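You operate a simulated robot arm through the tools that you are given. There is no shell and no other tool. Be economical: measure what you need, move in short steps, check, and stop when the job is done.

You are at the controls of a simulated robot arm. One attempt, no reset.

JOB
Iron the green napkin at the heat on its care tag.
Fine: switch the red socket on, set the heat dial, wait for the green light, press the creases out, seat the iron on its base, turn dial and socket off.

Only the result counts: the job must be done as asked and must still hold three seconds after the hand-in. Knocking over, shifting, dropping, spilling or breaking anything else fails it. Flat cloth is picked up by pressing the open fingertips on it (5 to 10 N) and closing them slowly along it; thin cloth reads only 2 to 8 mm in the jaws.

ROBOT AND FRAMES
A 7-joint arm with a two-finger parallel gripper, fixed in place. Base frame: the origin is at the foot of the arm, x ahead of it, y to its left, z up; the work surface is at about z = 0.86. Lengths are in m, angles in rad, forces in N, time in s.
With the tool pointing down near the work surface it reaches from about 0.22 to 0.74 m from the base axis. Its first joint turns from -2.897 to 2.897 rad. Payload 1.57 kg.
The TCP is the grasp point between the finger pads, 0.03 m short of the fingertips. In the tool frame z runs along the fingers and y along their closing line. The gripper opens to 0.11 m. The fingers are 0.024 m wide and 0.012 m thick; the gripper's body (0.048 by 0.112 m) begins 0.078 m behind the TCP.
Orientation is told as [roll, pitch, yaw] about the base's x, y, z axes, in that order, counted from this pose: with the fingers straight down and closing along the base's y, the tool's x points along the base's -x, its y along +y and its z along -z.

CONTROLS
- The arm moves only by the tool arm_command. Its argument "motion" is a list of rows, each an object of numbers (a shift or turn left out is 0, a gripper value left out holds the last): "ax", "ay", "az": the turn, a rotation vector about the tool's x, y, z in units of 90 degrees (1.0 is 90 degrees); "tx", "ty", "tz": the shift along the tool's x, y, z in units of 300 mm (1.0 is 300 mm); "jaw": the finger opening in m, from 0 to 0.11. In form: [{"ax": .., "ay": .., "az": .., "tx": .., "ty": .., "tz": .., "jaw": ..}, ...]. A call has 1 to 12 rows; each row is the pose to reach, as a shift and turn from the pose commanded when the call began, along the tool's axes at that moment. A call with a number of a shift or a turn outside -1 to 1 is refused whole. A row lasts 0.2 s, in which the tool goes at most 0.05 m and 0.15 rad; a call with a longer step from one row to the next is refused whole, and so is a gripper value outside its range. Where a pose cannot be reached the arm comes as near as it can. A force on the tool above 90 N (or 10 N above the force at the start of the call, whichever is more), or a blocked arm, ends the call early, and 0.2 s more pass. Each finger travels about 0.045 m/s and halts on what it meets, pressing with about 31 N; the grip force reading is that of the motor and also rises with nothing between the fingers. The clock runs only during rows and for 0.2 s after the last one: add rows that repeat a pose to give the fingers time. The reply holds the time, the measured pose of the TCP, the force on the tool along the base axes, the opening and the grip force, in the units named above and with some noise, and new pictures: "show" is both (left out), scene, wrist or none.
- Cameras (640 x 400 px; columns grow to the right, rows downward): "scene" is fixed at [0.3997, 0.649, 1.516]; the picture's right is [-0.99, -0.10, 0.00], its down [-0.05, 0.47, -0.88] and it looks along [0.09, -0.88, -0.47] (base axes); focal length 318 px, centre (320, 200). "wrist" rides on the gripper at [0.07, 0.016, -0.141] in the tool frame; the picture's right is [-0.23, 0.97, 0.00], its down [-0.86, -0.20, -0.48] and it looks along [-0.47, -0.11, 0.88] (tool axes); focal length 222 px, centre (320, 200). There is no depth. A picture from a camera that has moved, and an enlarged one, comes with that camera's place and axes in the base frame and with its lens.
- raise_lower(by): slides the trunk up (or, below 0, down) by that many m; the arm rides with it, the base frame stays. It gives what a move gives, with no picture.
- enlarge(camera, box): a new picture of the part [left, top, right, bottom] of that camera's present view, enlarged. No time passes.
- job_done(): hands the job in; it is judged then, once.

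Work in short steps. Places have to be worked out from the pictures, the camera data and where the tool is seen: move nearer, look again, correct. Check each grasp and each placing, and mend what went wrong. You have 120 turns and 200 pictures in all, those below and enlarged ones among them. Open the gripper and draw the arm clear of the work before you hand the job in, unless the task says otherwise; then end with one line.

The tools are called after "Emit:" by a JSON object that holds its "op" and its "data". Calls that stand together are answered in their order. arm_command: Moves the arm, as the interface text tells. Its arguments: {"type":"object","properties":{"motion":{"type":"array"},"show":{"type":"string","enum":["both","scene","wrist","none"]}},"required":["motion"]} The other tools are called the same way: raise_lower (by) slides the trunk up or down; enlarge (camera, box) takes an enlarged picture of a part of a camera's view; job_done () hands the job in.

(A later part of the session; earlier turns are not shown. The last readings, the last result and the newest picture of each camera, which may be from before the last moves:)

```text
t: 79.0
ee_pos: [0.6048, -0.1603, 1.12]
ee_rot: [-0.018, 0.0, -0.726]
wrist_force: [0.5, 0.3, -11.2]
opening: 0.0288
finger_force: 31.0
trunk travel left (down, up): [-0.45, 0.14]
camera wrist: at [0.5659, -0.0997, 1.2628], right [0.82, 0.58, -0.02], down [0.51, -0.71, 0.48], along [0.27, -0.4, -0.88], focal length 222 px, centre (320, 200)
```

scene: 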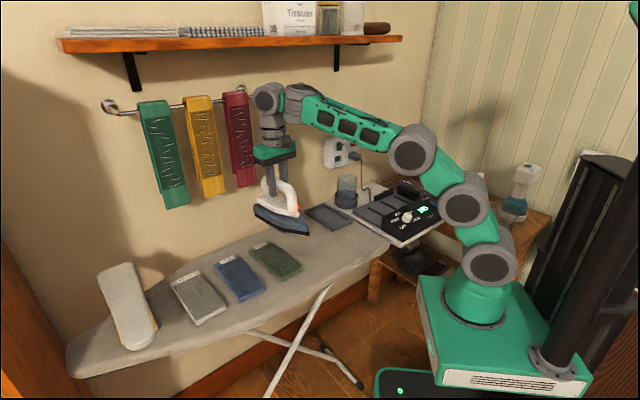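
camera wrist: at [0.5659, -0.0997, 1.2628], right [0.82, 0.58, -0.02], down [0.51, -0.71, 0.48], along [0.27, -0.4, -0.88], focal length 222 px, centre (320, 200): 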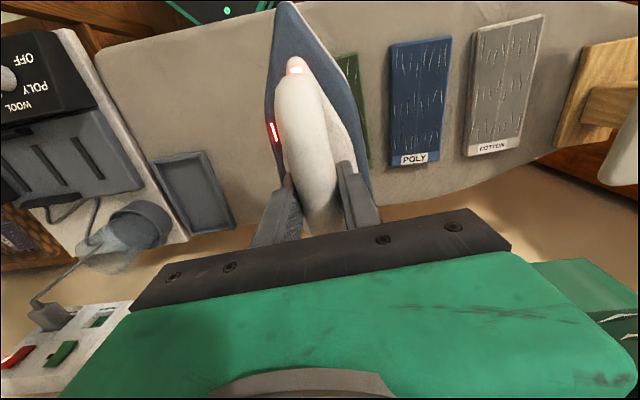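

The napkin is confirmed by the wrist view: centre (0.6245, -0.14), long axis 139°, matching the iron's heading. I shift 28 mm sideways and descend to just above it.

Emit:
{"op": "arm_command", "data": {"motion": [{"ty": 0.03, "tz": 0.0}, {"ty": 0.06, "tz": 0.06}, {"ty": 0.094, "tz": 0.13, "tx": -0.004}, {"ty": 0.094, "tz": 0.2, "tx": -0.004}, {"ty": 0.094, "tz": 0.27, "tx": -0.004}, {"ty": 0.094, "tz": 0.34, "tx": -0.004}, {"ty": 0.094, "tz": 0.39, "tx": -0.004}, {"ty": 0.094, "tz": 0.39, "tx": -0.004}]}}

Emit:
{"op": "enlarge", "data": {"camera": "scene", "box": [190, 160, 350, 310]}}

```text
t: 80.8
ee_pos: [0.62, -0.1423, 1.0054]
ee_rot: [-0.016, 0.0, -0.726]
wrist_force: [-0.2, -0.1, -9.8]
opening: 0.0291
finger_force: 30.9
trunk travel left (down, up): [-0.45, 0.14]
camera wrist: at [0.5808, -0.0818, 1.1468], right [0.82, 0.58, -0.02], down [0.51, -0.71, 0.48], along [0.27, -0.4, -0.88], focal length 222 px, centre (320, 200)
```

scene: 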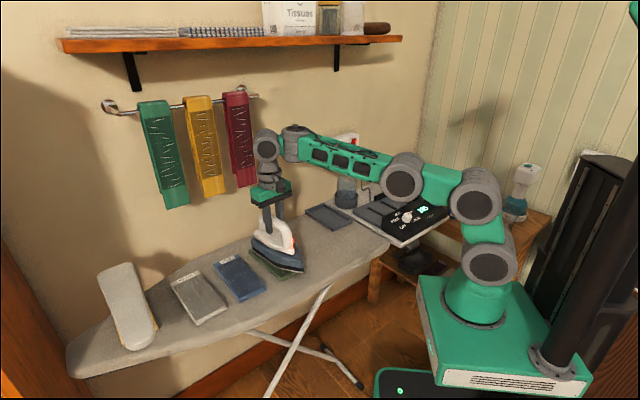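
wrist: 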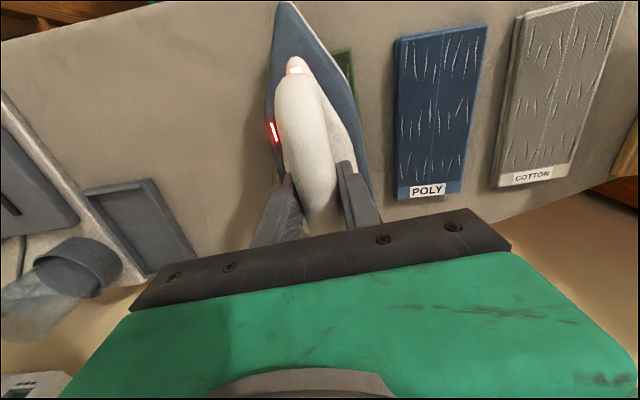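

```text
2.67 times, centred on (270, 235) of scene
camera zoom: at [0.3997, 0.649, 1.516], right [-0.99, -0.1, 0.0], down [-0.05, 0.47, -0.88], along [0.09, -0.88, -0.47], focal length 847 px, centre (453, 107)
```

zoom: 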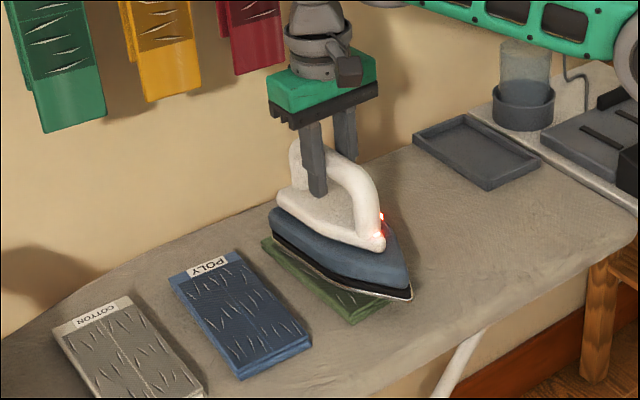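

Nearly aligned (5 mm off laterally). I correct and lower 20 mm gently, watching force.

Emit:
{"op": "arm_command", "data": {"motion": [{"ty": 0.016, "tz": 0.015}, {"ty": 0.016, "tz": 0.03}, {"ty": 0.016, "tz": 0.045}, {"ty": 0.016, "tz": 0.06}, {"ty": 0.016, "tz": 0.067}], "show": "none"}}

```text
t: 82.0
ee_pos: [0.6196, -0.1383, 0.9902]
ee_rot: [-0.014, -0.008, -0.727]
wrist_force: [-6.7, 1.4, 23.6]
opening: 0.0287
finger_force: 30.8
trunk travel left (down, up): [-0.45, 0.14]
```

Contact: pressing with ~30 N at z=0.990. I ease up slightly and make a first stroke forward 4 cm, then check the napkin.

Emit:
{"op": "arm_command", "data": {"motion": [{"tz": -0.006}, {"tz": -0.006}, {"tx": 0.03, "tz": -0.006}, {"tx": 0.06, "tz": -0.006}, {"tx": 0.09, "tz": -0.006}, {"tx": 0.12, "tz": -0.006}, {"tx": 0.133, "tz": -0.006}], "show": "wrist"}}

Emit:
{"op": "enlarge", "data": {"camera": "scene", "box": [190, 200, 350, 310]}}

```text
t: 83.6
ee_pos: [0.5906, -0.1131, 0.9887]
ee_rot: [-0.016, -0.003, -0.728]
wrist_force: [9.8, -9.5, 25.2]
opening: 0.0286
finger_force: 31.6
trunk travel left (down, up): [-0.45, 0.14]
camera wrist: at [0.5519, -0.0524, 1.1305], right [0.82, 0.58, -0.01], down [0.51, -0.71, 0.48], along [0.27, -0.4, -0.88], focal length 222 px, centre (320, 200)
```

wrist: 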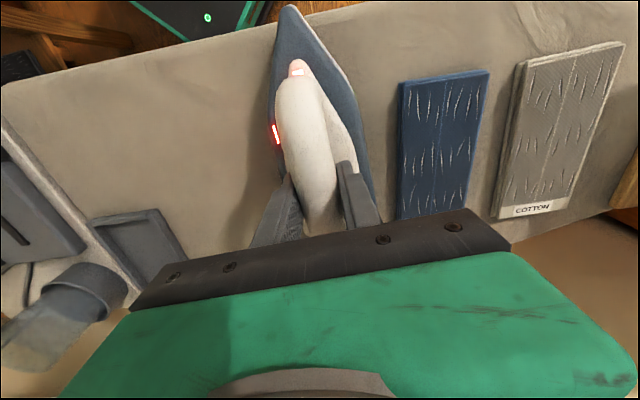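

```text
3.64 times, centred on (270, 255) of scene
camera zoom: at [0.3997, 0.649, 1.516], right [-0.99, -0.1, 0.0], down [-0.05, 0.47, -0.88], along [0.09, -0.88, -0.47], focal length 1156 px, centre (502, 0)
```

zoom: 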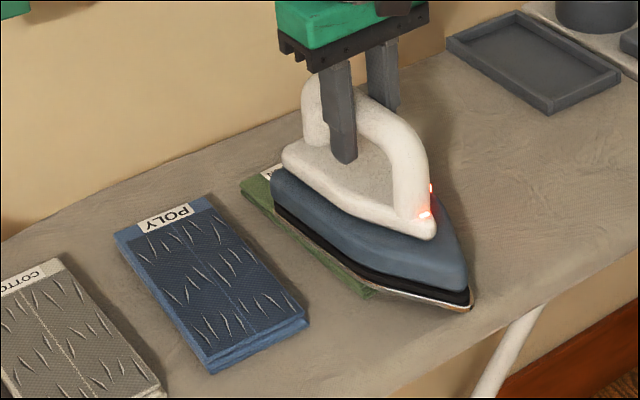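

The napkin stays put. A strip on the blue side is still uncovered, so I do strokes with small lateral offsets, forward then back.

Emit:
{"op": "arm_command", "data": {"motion": [{"tx": 0.03, "ty": 0.01}, {"tx": 0.06, "ty": 0.025}, {"tx": 0.1, "ty": 0.04}, {"tx": 0.05, "ty": 0.04}, {"tx": 0.0, "ty": 0.04}, {"tx": -0.05, "ty": 0.04}, {"tx": -0.1, "ty": 0.04}, {"tx": -0.15, "ty": 0.04}, {"tx": -0.19, "ty": 0.04}, {"tx": -0.22, "ty": 0.04}], "show": "none"}}

Emit:
{"op": "enlarge", "data": {"camera": "scene", "box": [190, 200, 350, 310]}}

```text
t: 85.8
ee_pos: [0.6479, -0.1491, 0.9863]
ee_rot: [-0.019, 0.002, -0.726]
wrist_force: [-1.2, 1.8, -0.5]
opening: 0.0288
finger_force: 31.2
trunk travel left (down, up): [-0.45, 0.14]
```

```text
3.64 times, centred on (270, 255) of scene
camera zoom: at [0.3997, 0.649, 1.516], right [-0.99, -0.1, 0.0], down [-0.05, 0.47, -0.88], along [0.09, -0.88, -0.47], focal length 1156 px, centre (502, 0)
```

zoom: 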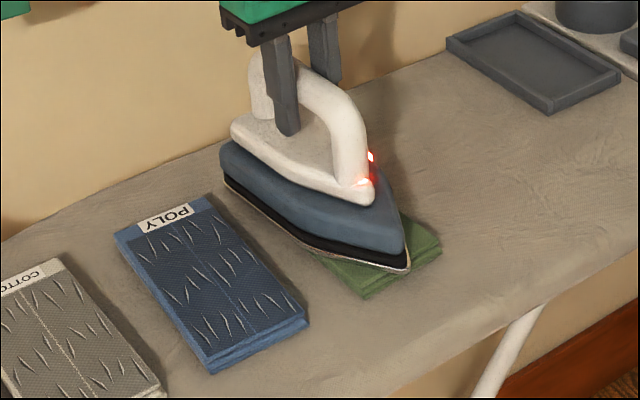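

The near end already shows no creases. One more pass on the other lateral side with slightly more pressure.

Emit:
{"op": "arm_command", "data": {"motion": [{"tz": 0.008, "ty": -0.02}, {"tz": 0.01, "ty": -0.05}, {"tz": 0.01, "tx": 0.05, "ty": -0.05}, {"tz": 0.008, "tx": 0.1, "ty": -0.05}, {"tz": 0.006, "tx": 0.15, "ty": -0.05}, {"tz": 0.004, "tx": 0.2, "ty": -0.05}, {"tz": 0.003, "tx": 0.25, "ty": -0.05}, {"tz": 0.003, "tx": 0.3, "ty": -0.05}, {"tz": 0.003, "tx": 0.33, "ty": -0.03}, {"tz": 0.003, "tx": 0.28, "ty": -0.03}, {"tz": 0.003, "tx": 0.22, "ty": -0.02}, {"tz": 0.003, "tx": 0.16, "ty": -0.02}], "show": "none"}}

Emit:
{"op": "arm_command", "data": {"motion": [{"tx": -0.05}, {"tx": -0.1}, {"tx": -0.14}, {"tx": -0.1}, {"tx": -0.05}, {"tx": 0, "tz": -0.03}, {"tx": 0, "tz": -0.1}, {"tx": 0, "tz": -0.2}, {"tx": 0, "tz": -0.3}], "show": "wrist"}}

Emit:
{"op": "enlarge", "data": {"camera": "scene", "box": [190, 200, 350, 310]}}

```text
t: 88.4
ee_pos: [0.6088, -0.1216, 0.987]
ee_rot: [-0.017, -0.001, -0.729]
wrist_force: [-1.2, -0.1, 3.0]
opening: 0.0287
finger_force: 31.2
trunk travel left (down, up): [-0.45, 0.14]
```

```text
t: 90.4
ee_pos: [0.6071, -0.1209, 1.0787]
ee_rot: [-0.019, 0.003, -0.725]
wrist_force: [-0.5, -0.6, -10.6]
opening: 0.0288
finger_force: 31.4
trunk travel left (down, up): [-0.45, 0.14]
camera wrist: at [0.5694, -0.0597, 1.2202], right [0.82, 0.58, -0.02], down [0.51, -0.71, 0.48], along [0.26, -0.4, -0.88], focal length 222 px, centre (320, 200)
```

wrist: 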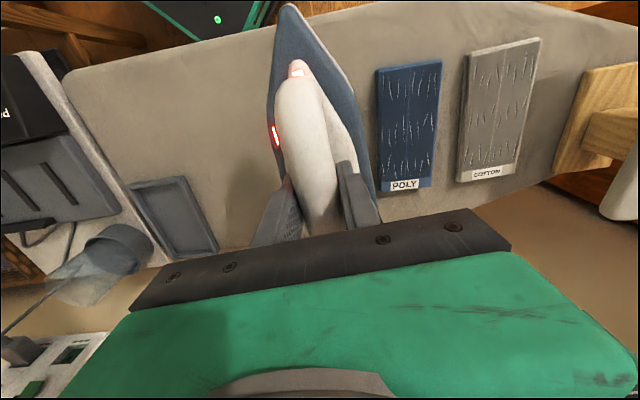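

```text
3.64 times, centred on (270, 255) of scene
camera zoom: at [0.3997, 0.649, 1.516], right [-0.99, -0.1, 0.0], down [-0.05, 0.47, -0.88], along [0.09, -0.88, -0.47], focal length 1156 px, centre (502, 0)
```

zoom: 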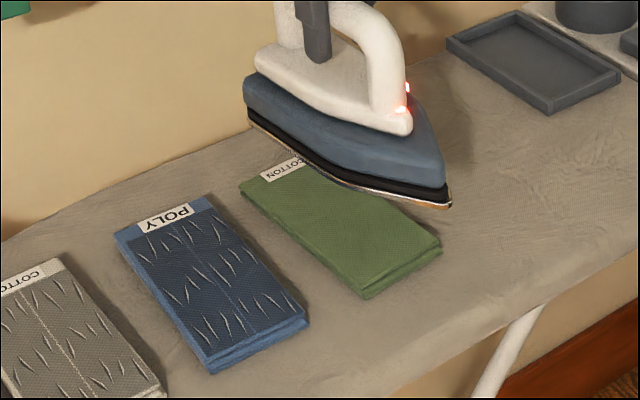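

The visible part is smooth. I raise further and start back with the iron, then check the rest of the napkin.

Emit:
{"op": "arm_command", "data": {"motion": [{"tz": -0.1}, {"tz": -0.2, "ty": -0.05}, {"tz": -0.3, "ty": -0.15}, {"tz": -0.35, "ty": -0.27}, {"tz": -0.37, "ty": -0.4}], "show": "wrist"}}

Emit:
{"op": "enlarge", "data": {"camera": "scene", "box": [190, 180, 350, 310]}}

Emit:
{"op": "enlarge", "data": {"camera": "wrist", "box": [320, 20, 520, 200]}}

```text
t: 91.6
ee_pos: [0.5297, -0.2066, 1.1925]
ee_rot: [-0.019, 0.001, -0.727]
wrist_force: [-0.2, 0.2, -11.4]
opening: 0.0284
finger_force: 31.1
trunk travel left (down, up): [-0.45, 0.14]
camera wrist: at [0.4912, -0.1461, 1.3336], right [0.82, 0.58, -0.02], down [0.51, -0.71, 0.48], along [0.26, -0.4, -0.88], focal length 222 px, centre (320, 200)
```

wrist: 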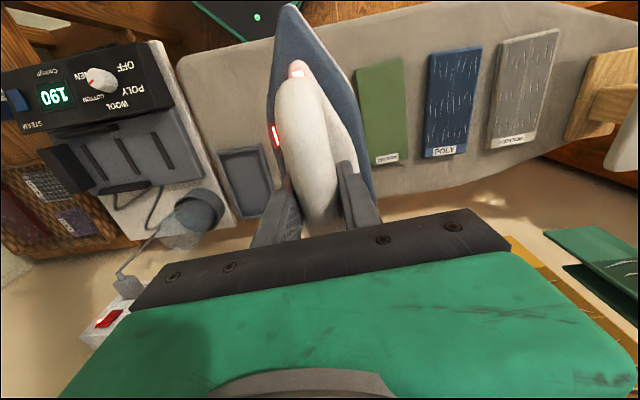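

```text
3.08 times, centred on (270, 245) of scene
camera zoom: at [0.3997, 0.649, 1.516], right [-0.99, -0.1, 0.0], down [-0.05, 0.47, -0.88], along [0.09, -0.88, -0.47], focal length 978 px, centre (474, 62)
```

zoom: 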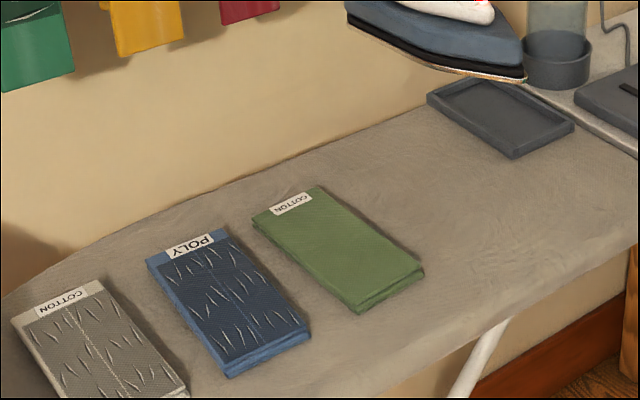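

```text
2.22 times, centred on (420, 110) of wrist
camera zoom: at [0.4912, -0.1461, 1.3336], right [0.82, 0.58, -0.02], down [0.51, -0.71, 0.48], along [0.26, -0.4, -0.88], focal length 494 px, centre (98, 400)
```

zoom: 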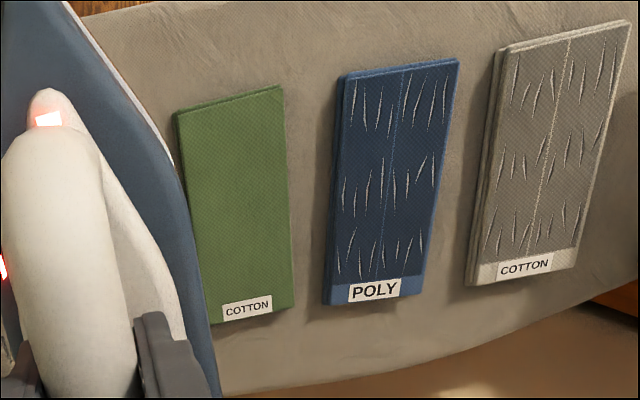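

The green napkin is completely smooth, others untouched. I carry the iron back, turning it back by the same amount.

Emit:
{"op": "arm_command", "data": {"motion": [{"tx": 0.02, "ty": -0.1, "az": 0.05}, {"tx": 0.04, "ty": -0.22, "az": 0.12}, {"tx": 0.065, "ty": -0.34, "az": 0.2}, {"tx": 0.09, "ty": -0.46, "az": 0.28}, {"tx": 0.11, "ty": -0.58, "az": 0.36}, {"tx": 0.13, "ty": -0.7, "az": 0.44}, {"tx": 0.152, "ty": -0.827, "az": 0.509}, {"tx": 0.152, "ty": -0.827, "az": 0.509}], "show": "none"}}

```text
t: 93.4
ee_pos: [0.331, -0.362, 1.1958]
ee_rot: [-0.011, -0.014, -1.528]
wrist_force: [-0.7, 0.1, -9.8]
opening: 0.0284
finger_force: 31.4
trunk travel left (down, up): [-0.45, 0.14]
```

Next leg, to above the base.

Emit:
{"op": "arm_command", "data": {"motion": [{"tx": -0.06, "ty": -0.04, "az": 0.06}, {"tx": -0.14, "ty": -0.1, "az": 0.14}, {"tx": -0.22, "ty": -0.16, "az": 0.22}, {"tx": -0.3, "ty": -0.22, "az": 0.3}, {"tx": -0.38, "ty": -0.275, "az": 0.38}, {"tx": -0.46, "ty": -0.33, "az": 0.46}, {"tx": -0.519, "ty": -0.377, "az": 0.5}, {"tx": -0.519, "ty": -0.377, "az": 0.5}]}}

Emit:
{"op": "enlarge", "data": {"camera": "wrist", "box": [180, 0, 440, 220]}}

```text
t: 95.2
ee_pos: [0.2269, -0.5242, 1.198]
ee_rot: [-0.001, -0.018, -2.313]
wrist_force: [0.9, -0.2, -9.8]
opening: 0.0285
finger_force: 30.9
trunk travel left (down, up): [-0.45, 0.14]
camera wrist: at [0.2889, -0.4824, 1.3383], right [0.56, -0.83, 0.0], down [-0.72, -0.49, 0.49], along [-0.41, -0.28, -0.87], focal length 222 px, centre (320, 200)
```

scene: 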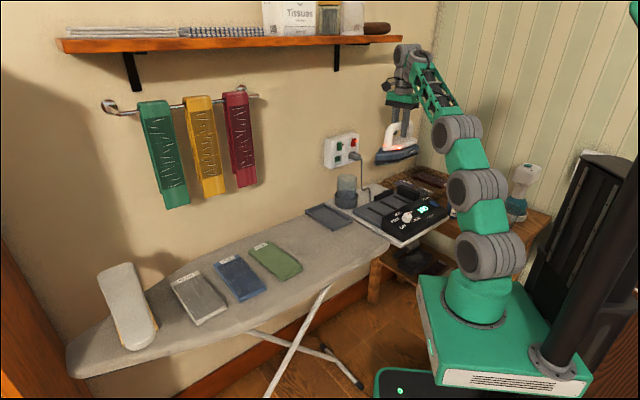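
wrist: 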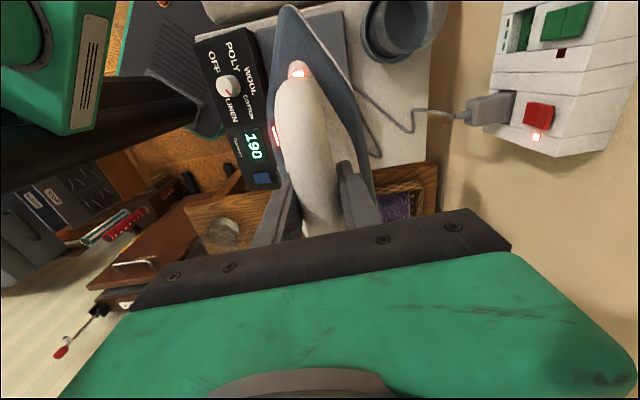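

```text
1.82 times, centred on (310, 110) of wrist
camera zoom: at [0.2889, -0.4824, 1.3383], right [0.56, -0.83, 0.0], down [-0.72, -0.49, 0.49], along [-0.41, -0.28, -0.87], focal length 404 px, centre (338, 364)
```

zoom: 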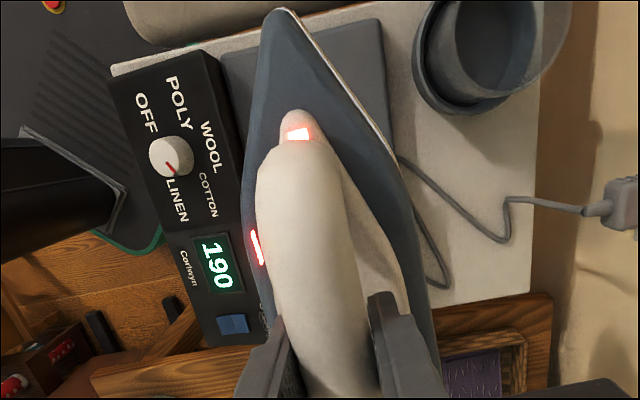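

Positioned over the base. I lower the trunk by the 8 cm I added, so the seating motion mirrors the lift.

Emit:
{"op": "raise_lower", "data": {"by": -0.08}}

Emit:
{"op": "arm_command", "data": {"motion": [{"ty": -0.009, "tz": 0.04}, {"ty": -0.009, "tz": 0.1}, {"ty": -0.009, "tz": 0.16}, {"ty": -0.009, "tz": 0.22}, {"ty": -0.009, "tz": 0.26}, {"ty": -0.009, "tz": 0.26}], "show": "wrist"}}

Emit:
{"op": "enlarge", "data": {"camera": "scene", "box": [340, 140, 460, 240]}}

```text
t: 96.4
ee_pos: [0.2272, -0.5242, 1.118]
ee_rot: [0.0, -0.017, -2.311]
wrist_force: [0.4, 0.7, -9.1]
opening: 0.0285
finger_force: 30.7
trunk travel left (down, up): [-0.37, 0.22]
```

```text
t: 97.8
ee_pos: [0.2242, -0.5222, 1.0391]
ee_rot: [-0.001, -0.019, -2.31]
wrist_force: [0.1, -0.3, -10.5]
opening: 0.0284
finger_force: 31.0
trunk travel left (down, up): [-0.37, 0.22]
camera wrist: at [0.2862, -0.4804, 1.1805], right [0.57, -0.82, 0.0], down [-0.72, -0.49, 0.49], along [-0.41, -0.28, -0.87], focal length 222 px, centre (320, 200)
```

wrist: 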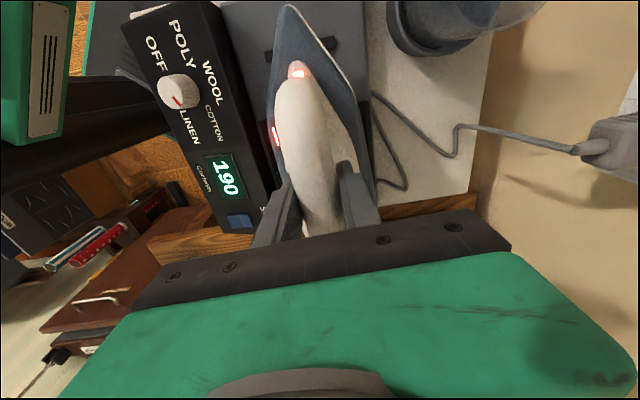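

```text
4.00 times, centred on (400, 190) of scene
camera zoom: at [0.3997, 0.649, 1.516], right [-0.99, -0.1, 0.0], down [-0.05, 0.47, -0.88], along [0.09, -0.88, -0.47], focal length 1271 px, centre (0, 240)
```

zoom: 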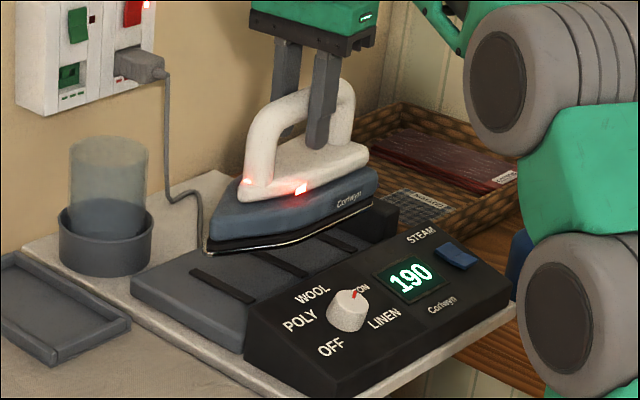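

Looks aligned between the rails. I lower the last ~36 mm slowly.

Emit:
{"op": "arm_command", "data": {"motion": [{"tz": 0.03}, {"tz": 0.06}, {"tz": 0.09}, {"tz": 0.105}, {"tz": 0.115}, {"tz": 0.12}], "show": "wrist"}}

Emit:
{"op": "enlarge", "data": {"camera": "scene", "box": [340, 140, 460, 240]}}

```text
t: 99.2
ee_pos: [0.2238, -0.5234, 1.0046]
ee_rot: [0.001, -0.017, -2.315]
wrist_force: [-2.4, 7.4, 0.0]
opening: 0.0286
finger_force: 30.9
trunk travel left (down, up): [-0.37, 0.22]
camera wrist: at [0.2855, -0.481, 1.1455], right [0.57, -0.82, 0.0], down [-0.72, -0.49, 0.49], along [-0.41, -0.28, -0.87], focal length 222 px, centre (320, 200)
```

wrist: 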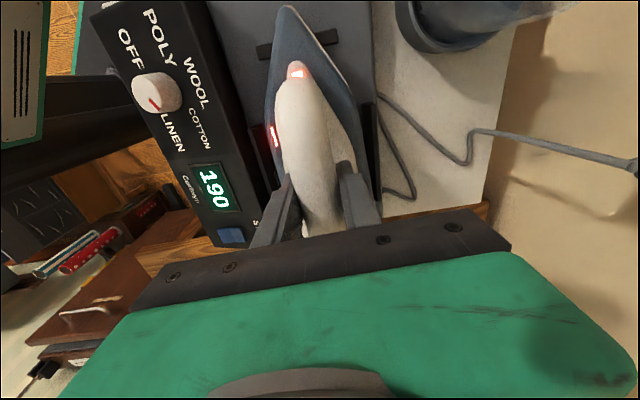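

```text
4.00 times, centred on (400, 190) of scene
camera zoom: at [0.3997, 0.649, 1.516], right [-0.99, -0.1, 0.0], down [-0.05, 0.47, -0.88], along [0.09, -0.88, -0.47], focal length 1271 px, centre (0, 240)
```

zoom: 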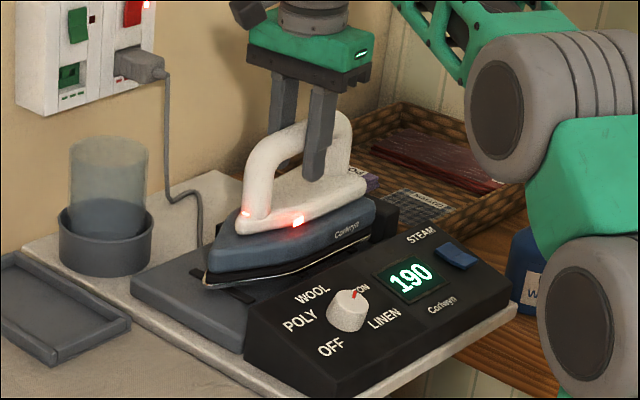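

The weight is carried, but there's a 7 N side force toward -tool-y and the iron sits ~8 px higher in the picture than originally: it is likely riding on the right-hand rail. I lift 2 cm, shift 5 mm away and 4 mm forward, and lower again.

Emit:
{"op": "arm_command", "data": {"motion": [{"tz": -0.03}, {"tz": -0.067}, {"tz": -0.067, "ty": -0.018, "tx": 0.013}, {"tz": -0.067, "ty": -0.018, "tx": 0.013}, {"tz": -0.04, "ty": -0.018, "tx": 0.013}, {"tz": -0.015, "ty": -0.018, "tx": 0.013}, {"tz": 0.0, "ty": -0.018, "tx": 0.013}, {"tz": 0.008, "ty": -0.018, "tx": 0.013}], "show": "wrist"}}

Emit:
{"op": "enlarge", "data": {"camera": "scene", "box": [340, 140, 460, 240]}}

```text
t: 101.0
ee_pos: [0.2224, -0.5161, 1.0001]
ee_rot: [-0.001, -0.018, -2.313]
wrist_force: [0.0, 1.4, -10.5]
opening: 0.0285
finger_force: 31.0
trunk travel left (down, up): [-0.37, 0.22]
camera wrist: at [0.2842, -0.4749, 1.1408], right [0.57, -0.82, 0.0], down [-0.72, -0.49, 0.49], along [-0.41, -0.28, -0.87], focal length 222 px, centre (320, 200)
```

wrist: 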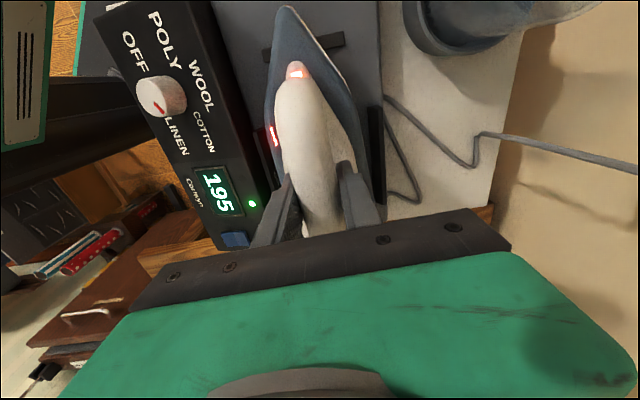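

```text
4.00 times, centred on (400, 190) of scene
camera zoom: at [0.3997, 0.649, 1.516], right [-0.99, -0.1, 0.0], down [-0.05, 0.47, -0.88], along [0.09, -0.88, -0.47], focal length 1271 px, centre (0, 240)
```

zoom: 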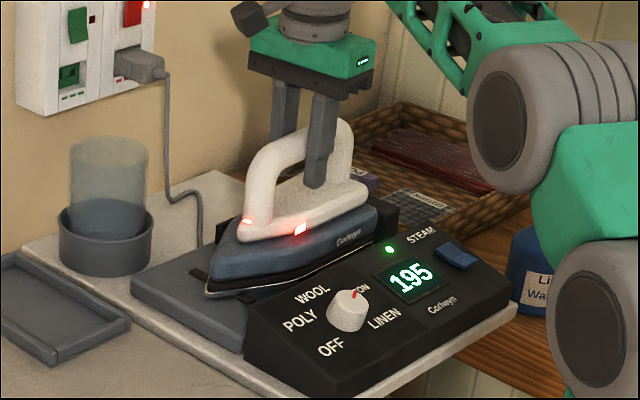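

Now it hangs freely even at z=1.000, so it really was on the rail before. I lower further in small steps.

Emit:
{"op": "arm_command", "data": {"motion": [{"tz": 0.01}, {"tz": 0.02}, {"tz": 0.03}, {"tz": 0.03}], "show": "none"}}

```text
t: 102.0
ee_pos: [0.2219, -0.5175, 0.9983]
ee_rot: [0.007, -0.021, -2.314]
wrist_force: [-5.2, -11.4, 23.7]
opening: 0.0285
finger_force: 31.2
trunk travel left (down, up): [-0.37, 0.22]
```

Firm contact at z=0.998. I relax the push, open the jaws, and look.

Emit:
{"op": "arm_command", "data": {"motion": [{"tz": -0.02}, {"tz": -0.02, "jaw": 0.05}, {"tz": -0.02, "jaw": 0.11}, {"tz": -0.02, "jaw": 0.11}, {"tz": -0.02, "jaw": 0.11}, {"tz": -0.02, "jaw": 0.11}, {"tz": -0.02, "jaw": 0.11}], "show": "wrist"}}

Emit:
{"op": "enlarge", "data": {"camera": "scene", "box": [340, 140, 460, 240]}}

```text
t: 103.6
ee_pos: [0.2225, -0.5165, 0.9984]
ee_rot: [0.0, -0.017, -2.31]
wrist_force: [0.4, 0.1, -0.3]
opening: 0.1101
finger_force: 0.1
trunk travel left (down, up): [-0.37, 0.22]
camera wrist: at [0.2837, -0.4739, 1.1393], right [0.57, -0.82, 0.0], down [-0.72, -0.49, 0.49], along [-0.41, -0.28, -0.87], focal length 222 px, centre (320, 200)
```

wrist: 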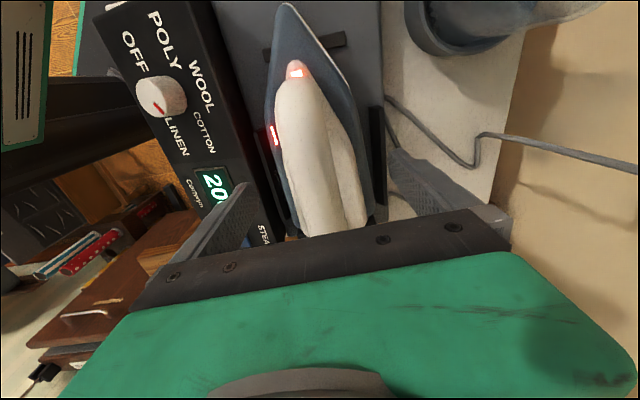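

```text
4.00 times, centred on (400, 190) of scene
camera zoom: at [0.3997, 0.649, 1.516], right [-0.99, -0.1, 0.0], down [-0.05, 0.47, -0.88], along [0.09, -0.88, -0.47], focal length 1271 px, centre (0, 240)
```

zoom: 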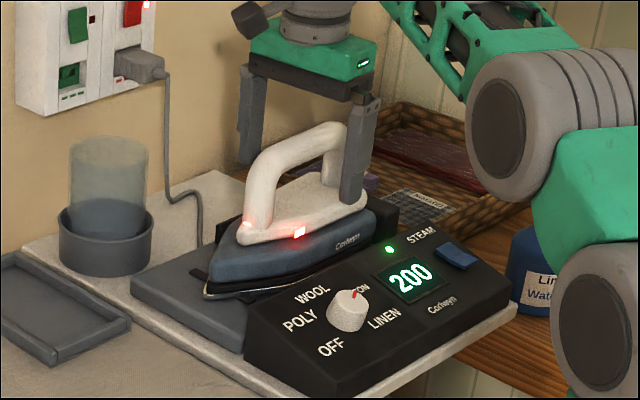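

Released and standing on the base. I rise 13 cm and compare with the original seating.

Emit:
{"op": "arm_command", "data": {"motion": [{"tz": -0.1}, {"tz": -0.2}, {"tz": -0.3}, {"tz": -0.42}], "show": "wrist"}}

Emit:
{"op": "enlarge", "data": {"camera": "wrist", "box": [220, 20, 420, 210]}}

```text
t: 104.6
ee_pos: [0.2224, -0.5152, 1.1242]
ee_rot: [0.0, -0.016, -2.311]
wrist_force: [-0.7, 0.1, 0.0]
opening: 0.1098
finger_force: 0.0
trunk travel left (down, up): [-0.37, 0.22]
camera wrist: at [0.2849, -0.4732, 1.2655], right [0.57, -0.82, 0.0], down [-0.72, -0.49, 0.49], along [-0.41, -0.28, -0.87], focal length 222 px, centre (320, 200)
```

wrist: 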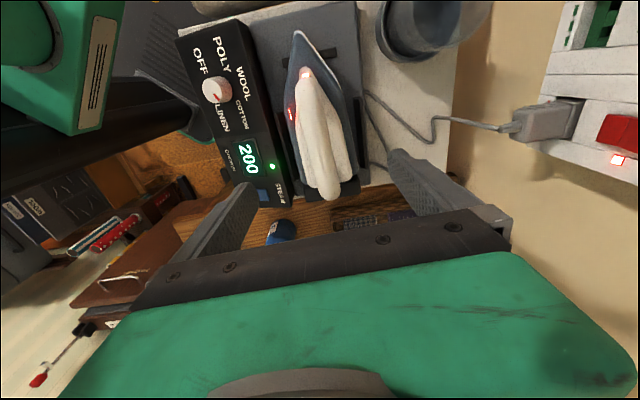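

```text
2.11 times, centred on (320, 115) of wrist
camera zoom: at [0.2849, -0.4732, 1.2655], right [0.57, -0.82, 0.0], down [-0.72, -0.49, 0.49], along [-0.41, -0.28, -0.87], focal length 468 px, centre (320, 379)
```

zoom: 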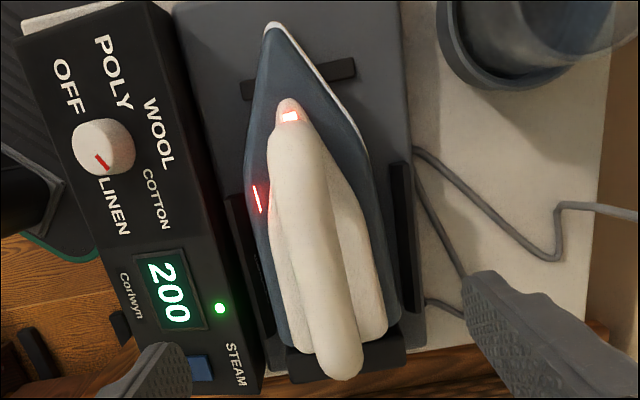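

The iron is between the rails, but its nose is turned ~5° to the left versus the original (my grip rotated it). I'll regrip, lift slightly, turn back 5° and set down again.

Emit:
{"op": "arm_command", "data": {"motion": [{"ty": -0.013, "tz": 0.07}, {"ty": -0.013, "tz": 0.15}, {"ty": -0.013, "tz": 0.23}, {"ty": -0.013, "tz": 0.31}, {"ty": -0.013, "tz": 0.38}, {"ty": -0.013, "tz": 0.417}, {"ty": -0.013, "tz": 0.417, "jaw": 0.01}, {"ty": -0.013, "tz": 0.417}, {"ty": -0.013, "tz": 0.417}, {"ty": -0.013, "tz": 0.417}, {"ty": -0.013, "tz": 0.417}, {"ty": -0.013, "tz": 0.417}], "show": "none"}}

Emit:
{"op": "arm_command", "data": {"motion": [{"tz": -0.02}, {"tz": -0.05}, {"tz": -0.05, "az": 0.03, "ty": 0.007}, {"tz": -0.05, "az": 0.055, "ty": 0.015}, {"tz": -0.05, "az": 0.055, "ty": 0.015}], "show": "wrist"}}

```text
t: 107.2
ee_pos: [0.2194, -0.5136, 0.9997]
ee_rot: [0.003, -0.018, -2.312]
wrist_force: [3.2, -2.8, 3.2]
opening: 0.0287
finger_force: 25.4
trunk travel left (down, up): [-0.37, 0.22]
```

```text
t: 108.4
ee_pos: [0.2241, -0.518, 1.0145]
ee_rot: [-0.001, -0.017, -2.398]
wrist_force: [-0.5, -0.3, -10.5]
opening: 0.0284
finger_force: 30.6
trunk travel left (down, up): [-0.37, 0.22]
camera wrist: at [0.2881, -0.4807, 1.1541], right [0.49, -0.87, 0.0], down [-0.76, -0.43, 0.49], along [-0.43, -0.25, -0.87], focal length 222 px, centre (320, 200)
```

wrist: 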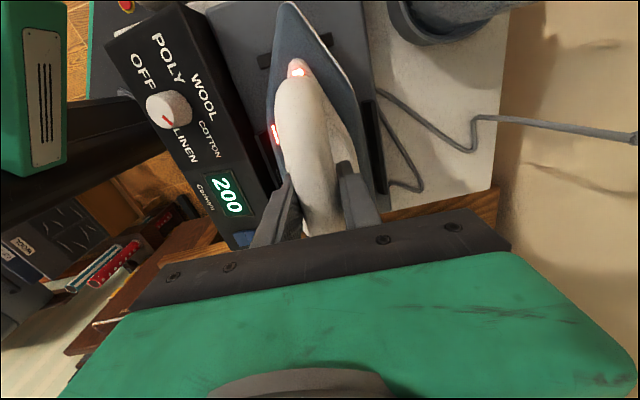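

Turned. Lower again to contact (z≈0.999).

Emit:
{"op": "arm_command", "data": {"motion": [{"tz": 0.02}, {"tz": 0.04}, {"tz": 0.05}, {"tz": 0.055}, {"tz": 0.055}], "show": "wrist"}}

```text
t: 109.6
ee_pos: [0.2235, -0.5181, 0.9986]
ee_rot: [0.007, -0.019, -2.399]
wrist_force: [1.1, -0.8, 2.9]
opening: 0.0287
finger_force: 31.1
trunk travel left (down, up): [-0.37, 0.22]
camera wrist: at [0.2881, -0.4806, 1.1393], right [0.49, -0.87, 0.01], down [-0.76, -0.42, 0.49], along [-0.43, -0.25, -0.87], focal length 222 px, centre (320, 200)
```

wrist: 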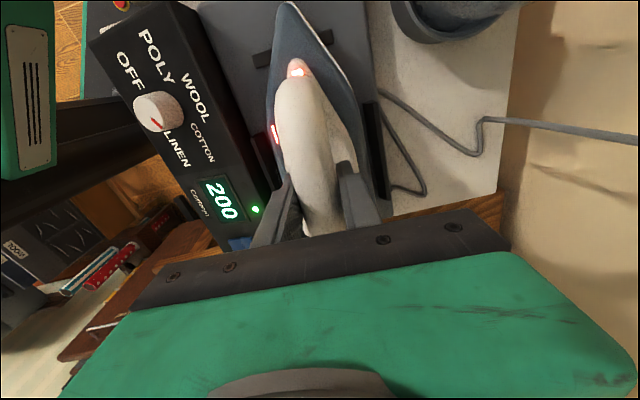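

Seated with minimal side force, green lamp visible again (seated contact restored). Release and rise.

Emit:
{"op": "arm_command", "data": {"motion": [{"tz": 0, "jaw": 0.05}, {"tz": 0, "jaw": 0.11}, {"tz": 0}, {"tz": 0}, {"tz": 0}, {"tz": 0}, {"tz": -0.08}, {"tz": -0.18}, {"tz": -0.3}, {"tz": -0.42}], "show": "wrist"}}

Emit:
{"op": "enlarge", "data": {"camera": "wrist", "box": [220, 20, 420, 210]}}

Emit:
{"op": "enlarge", "data": {"camera": "scene", "box": [340, 140, 460, 240]}}

```text
t: 111.8
ee_pos: [0.2245, -0.5163, 1.1227]
ee_rot: [0.0, -0.018, -2.397]
wrist_force: [-0.3, -0.4, 0.8]
opening: 0.11
finger_force: 0.1
trunk travel left (down, up): [-0.37, 0.22]
camera wrist: at [0.2891, -0.4786, 1.264], right [0.49, -0.87, 0.01], down [-0.76, -0.43, 0.49], along [-0.43, -0.25, -0.87], focal length 222 px, centre (320, 200)
```

wrist: 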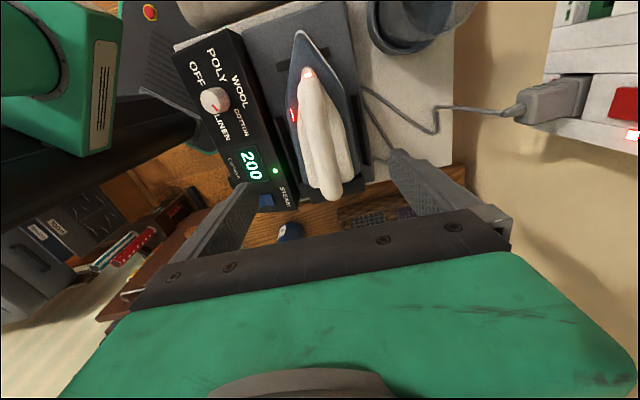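

```text
2.11 times, centred on (320, 115) of wrist
camera zoom: at [0.2891, -0.4786, 1.264], right [0.49, -0.87, 0.01], down [-0.76, -0.43, 0.49], along [-0.43, -0.25, -0.87], focal length 468 px, centre (320, 379)
```

zoom: 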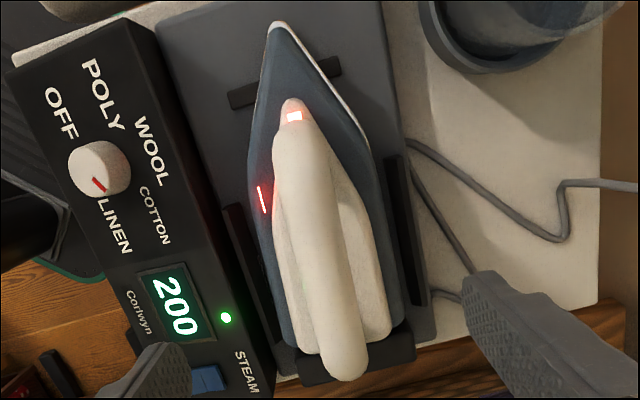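

```text
4.00 times, centred on (400, 190) of scene
camera zoom: at [0.3997, 0.649, 1.516], right [-0.99, -0.1, 0.0], down [-0.05, 0.47, -0.88], along [0.09, -0.88, -0.47], focal length 1271 px, centre (0, 240)
```

zoom: 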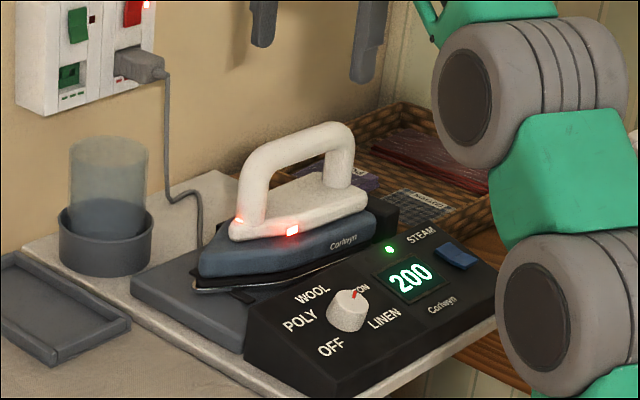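

The iron now sits exactly as originally, green lamp lit. Next is turning the dial off: I move up and over toward the dial.

Emit:
{"op": "arm_command", "data": {"motion": [{"tz": -0.13}, {"tz": -0.26, "tx": 0.02, "ty": -0.04}, {"tz": -0.34, "tx": 0.06, "ty": -0.15}, {"tz": -0.357, "tx": 0.11, "ty": -0.27}, {"tz": -0.357, "tx": 0.16, "ty": -0.39}, {"tz": -0.357, "tx": 0.21, "ty": -0.51}, {"tz": -0.357, "tx": 0.257, "ty": -0.598}, {"tz": -0.357, "tx": 0.257, "ty": -0.598, "jaw": 0.07}], "show": "none"}}

Emit:
{"op": "arm_command", "data": {"motion": [{"az": 0.09}, {"az": 0.18}, {"az": 0.27}, {"az": 0.36}, {"az": 0.45}, {"az": 0.54}, {"az": 0.63}, {"az": 0.72}, {"az": 0.81}, {"az": 0.9}, {"az": 0.99}, {"az": 1.0}], "show": "none"}}

Emit:
{"op": "raise_lower", "data": {"by": -0.16}}

Emit:
{"op": "arm_command", "data": {"motion": [{"tz": 0}]}}

```text
t: 113.6
ee_pos: [0.1626, -0.3318, 1.2286]
ee_rot: [0.001, -0.017, -2.399]
wrist_force: [-0.2, 0.5, 0.6]
opening: 0.076
finger_force: 0.5
out of reach, approached as far as the arm can: row 1, 2, 3, 4, 5, 6
trunk travel left (down, up): [-0.37, 0.22]
```

```text
t: 116.2
ee_pos: [0.1622, -0.3309, 1.2272]
ee_rot: [0.017, 0.002, 2.313]
wrist_force: [-0.9, 0.1, 0.8]
opening: 0.07
finger_force: 0.0
trunk travel left (down, up): [-0.37, 0.22]
```

```text
t: 118.0
ee_pos: [0.1616, -0.3292, 1.0681]
ee_rot: [0.016, 0.003, 2.313]
wrist_force: [0.4, -0.4, -0.1]
opening: 0.07
finger_force: 0.0
trunk travel left (down, up): [-0.21, 0.38]
```

```text
t: 118.4
ee_pos: [0.1615, -0.3286, 1.0689]
ee_rot: [0.018, 0.001, 2.315]
wrist_force: [-0.5, 1.0, 0.2]
opening: 0.0701
finger_force: 0.1
trunk travel left (down, up): [-0.21, 0.38]
camera wrist: at [0.1993, -0.3903, 1.211], right [-0.87, -0.49, 0.02], down [-0.43, 0.77, 0.47], along [-0.25, 0.41, -0.88], focal length 222 px, centre (320, 200)
```

scene: 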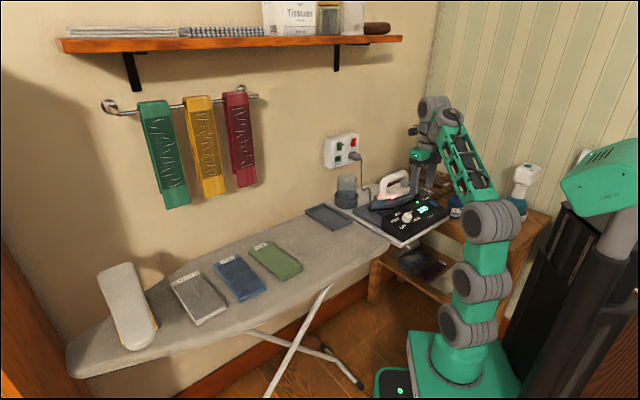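
wrist: 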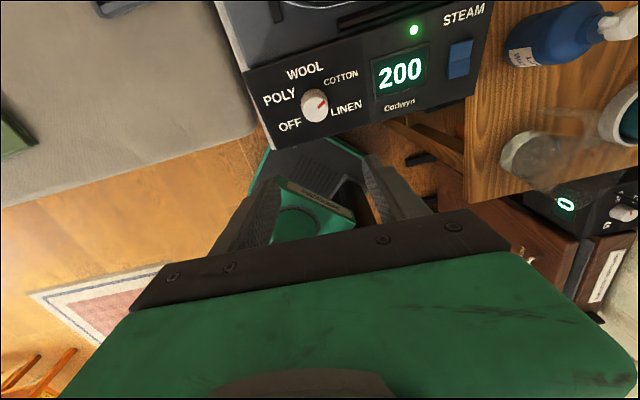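

I lower the trunk to the earlier working height and tilt onto the panel normal above the knob.

Emit:
{"op": "raise_lower", "data": {"by": -0.055}}

Emit:
{"op": "arm_command", "data": {"motion": [{"ax": 0.008, "ay": 0.085, "tx": 0.03, "ty": 0.017}, {"ax": 0.0157, "ay": 0.171, "tx": 0.055, "ty": 0.034}, {"ax": 0.0157, "ay": 0.171, "tx": 0.055, "ty": 0.034}], "show": "wrist"}}

Emit:
{"op": "enlarge", "data": {"camera": "wrist", "box": [230, 80, 430, 220]}}

```text
t: 119.4
ee_pos: [0.1618, -0.3293, 1.0141]
ee_rot: [0.017, 0.001, 2.314]
wrist_force: [-0.1, -0.6, -0.2]
opening: 0.0698
finger_force: 0.0
trunk travel left (down, up): [-0.155, 0.435]
```

```text
t: 120.2
ee_pos: [0.1663, -0.3484, 1.0146]
ee_rot: [-0.007, 0.272, 2.316]
wrist_force: [-0.6, -0.4, -0.4]
opening: 0.0698
finger_force: 0.1
trunk travel left (down, up): [-0.155, 0.435]
camera wrist: at [0.1736, -0.3827, 1.1695], right [-0.86, -0.5, -0.07], down [-0.5, 0.83, 0.23], along [-0.06, 0.23, -0.97], focal length 222 px, centre (320, 200)
```

wrist: 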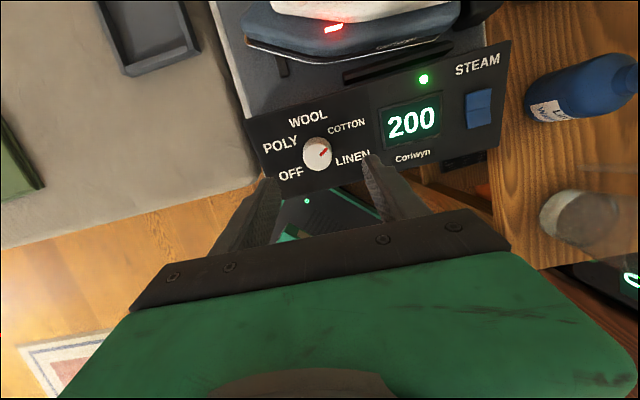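

```text
2.86 times, centred on (330, 150) of wrist
camera zoom: at [0.1736, -0.3827, 1.1695], right [-0.86, -0.5, -0.07], down [-0.5, 0.83, 0.23], along [-0.06, 0.23, -0.97], focal length 635 px, centre (291, 343)
```

zoom: 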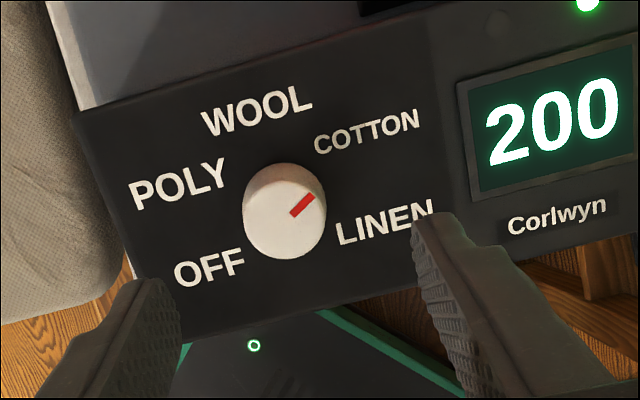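

Knob is within 3 mm of the axis. I correct slightly and descend in two stages.

Emit:
{"op": "arm_command", "data": {"motion": [{"tz": 0.06, "ty": -0.01, "tx": -0.006}, {"tz": 0.12, "ty": -0.01, "tx": -0.006}, {"tz": 0.18, "ty": -0.01, "tx": -0.006}, {"tz": 0.18, "ty": -0.01, "tx": -0.006}], "show": "wrist"}}

```text
t: 121.2
ee_pos: [0.1769, -0.3566, 0.962]
ee_rot: [-0.006, 0.271, 2.317]
wrist_force: [0.4, 0.0, -0.4]
opening: 0.0701
finger_force: 0.0
trunk travel left (down, up): [-0.155, 0.435]
camera wrist: at [0.1858, -0.3901, 1.1166], right [-0.86, -0.5, -0.07], down [-0.5, 0.83, 0.23], along [-0.06, 0.24, -0.97], focal length 222 px, centre (320, 200)
```

wrist: 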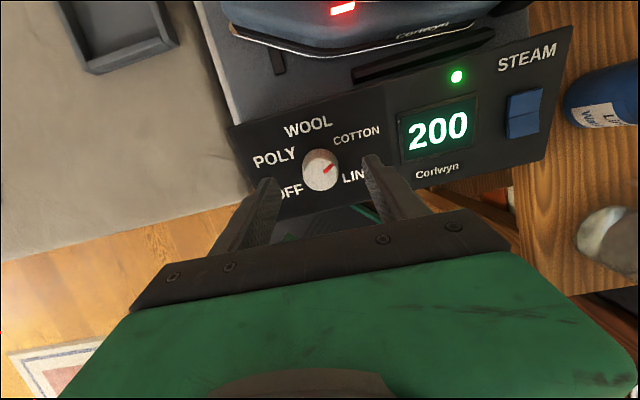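

Centred. Final 29 mm, then close on the knob.

Emit:
{"op": "arm_command", "data": {"motion": [{"tz": 0.05}, {"tz": 0.097}, {"tz": 0.097}, {"tz": 0.097, "jaw": 0.02}, {"tz": 0.097}, {"tz": 0.097}, {"tz": 0.097}, {"tz": 0.097}], "show": "wrist"}}

```text
t: 123.0
ee_pos: [0.1805, -0.3604, 0.935]
ee_rot: [-0.007, 0.271, 2.316]
wrist_force: [3.2, 4.1, -1.7]
opening: 0.0333
finger_force: 40.1
trunk travel left (down, up): [-0.155, 0.435]
camera wrist: at [0.1894, -0.394, 1.0891], right [-0.86, -0.5, -0.07], down [-0.5, 0.83, 0.23], along [-0.06, 0.24, -0.97], focal length 222 px, centre (320, 200)
```

wrist: 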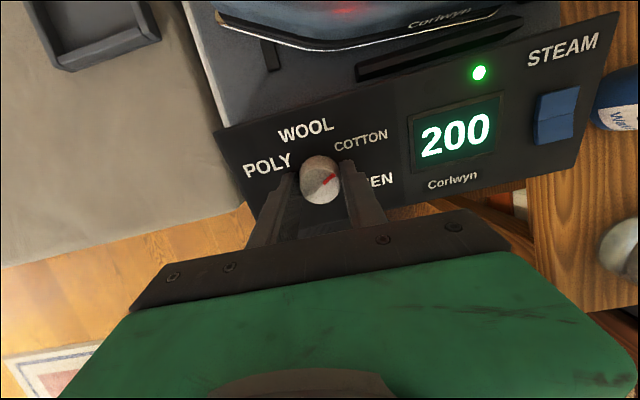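

Gripped. Rotate counter-clockwise (−az) 90°, first half.

Emit:
{"op": "arm_command", "data": {"motion": [{"az": -0.09}, {"az": -0.18}, {"az": -0.27}, {"az": -0.36}, {"az": -0.45}, {"az": -0.54}, {"az": -0.63}, {"az": -0.72}, {"az": -0.81}, {"az": -0.9}, {"az": -0.99}], "show": "none"}}

```text
t: 125.4
ee_pos: [0.1808, -0.3614, 0.9343]
ee_rot: [0.27, 0.011, -2.407]
wrist_force: [-1.9, -3.0, 4.4]
opening: 0.0332
finger_force: 40.2
trunk travel left (down, up): [-0.155, 0.435]
```

Low forces. Second half.

Emit:
{"op": "arm_command", "data": {"motion": [{"az": -0.09}, {"az": -0.18}, {"az": -0.27}, {"az": -0.36}, {"az": -0.45}, {"az": -0.54}, {"az": -0.63}, {"az": -0.72}, {"az": -0.81}, {"az": -0.9}, {"az": -0.99}, {"az": -1.0}], "show": "wrist"}}

```text
t: 128.0
ee_pos: [0.1822, -0.3615, 0.9337]
ee_rot: [0.009, -0.272, -0.839]
wrist_force: [13.4, -13.9, 32.0]
opening: 0.0332
finger_force: 41.5
trunk travel left (down, up): [-0.155, 0.435]
camera wrist: at [0.124, -0.2734, 1.0522], right [0.87, 0.49, 0.07], down [0.31, -0.65, 0.69], along [0.38, -0.58, -0.72], focal length 222 px, centre (320, 200)
```

wrist: 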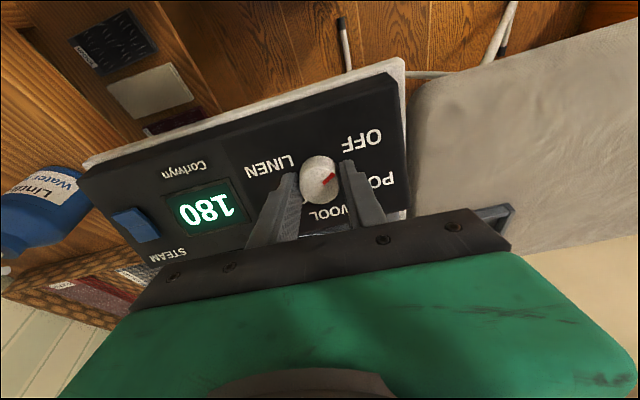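

The mark is back at OFF and the lamp is out (180, cooling). Release and rise to verify.

Emit:
{"op": "arm_command", "data": {"motion": [{"jaw": 0.07}, {"jaw": 0.07}, {"jaw": 0.07}, {"jaw": 0.07}, {"tz": -0.08}, {"tz": -0.18}, {"tz": -0.28}, {"tz": -0.38}], "show": "wrist"}}

Emit:
{"op": "enlarge", "data": {"camera": "wrist", "box": [160, 60, 420, 220]}}

```text
t: 129.8
ee_pos: [0.1579, -0.3411, 1.0466]
ee_rot: [0.012, -0.269, -0.845]
wrist_force: [0.5, -0.2, -0.1]
opening: 0.0698
finger_force: 0.1
trunk travel left (down, up): [-0.155, 0.435]
camera wrist: at [0.0993, -0.253, 1.1646], right [0.87, 0.49, 0.07], down [0.31, -0.66, 0.69], along [0.38, -0.58, -0.72], focal length 222 px, centre (320, 200)
```

wrist: 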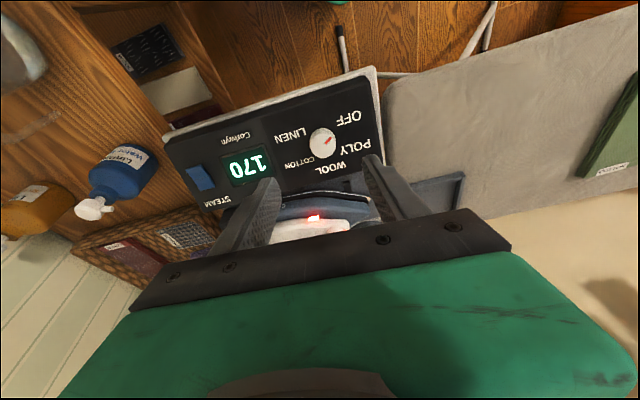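

```text
2.46 times, centred on (290, 140) of wrist
camera zoom: at [0.0993, -0.253, 1.1646], right [0.87, 0.49, 0.07], down [0.31, -0.66, 0.69], along [0.38, -0.58, -0.72], focal length 547 px, centre (394, 348)
```

zoom: 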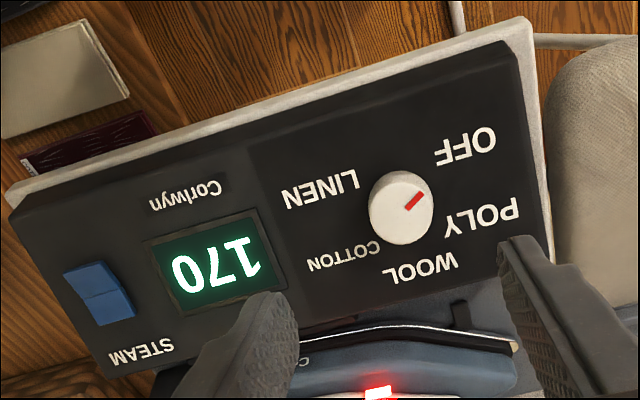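

Mark at OFF, temperature falling (170). Now the socket: I raise the trunk and make the tool vertical again.

Emit:
{"op": "raise_lower", "data": {"by": 0.215}}

Emit:
{"op": "arm_command", "data": {"motion": [{"ax": 0.009, "ay": 0.085}, {"ax": 0.018, "ay": 0.171}, {"ax": 0.018, "ay": 0.171}], "show": "none"}}

Emit:
{"op": "raise_lower", "data": {"by": 0.12}}

```text
t: 132.1
ee_pos: [0.1575, -0.3407, 1.2616]
ee_rot: [0.01, -0.27, -0.842]
wrist_force: [0.9, -0.3, 0.2]
opening: 0.0699
finger_force: 0.1
trunk travel left (down, up): [-0.37, 0.22]
```

```text
t: 132.5
ee_pos: [0.1573, -0.3441, 1.2602]
ee_rot: [-0.017, -0.139, -0.816]
wrist_force: [1.5, -18.7, -21.3]
opening: 0.0701
finger_force: 0.0
out of reach, approached as far as the arm can: row 2
trunk travel left (down, up): [-0.37, 0.22]
stopped in row 2: the force on the tool passed its limit (the readings are from after the stop); the commanded pose is now the measured one
```

```text
t: 134.0
ee_pos: [0.1574, -0.3449, 1.3781]
ee_rot: [-0.016, -0.134, -0.815]
wrist_force: [-13.7, -34.5, -36.0]
opening: 0.0699
finger_force: 0.1
trunk travel left (down, up): [-0.49, 0.1]
```

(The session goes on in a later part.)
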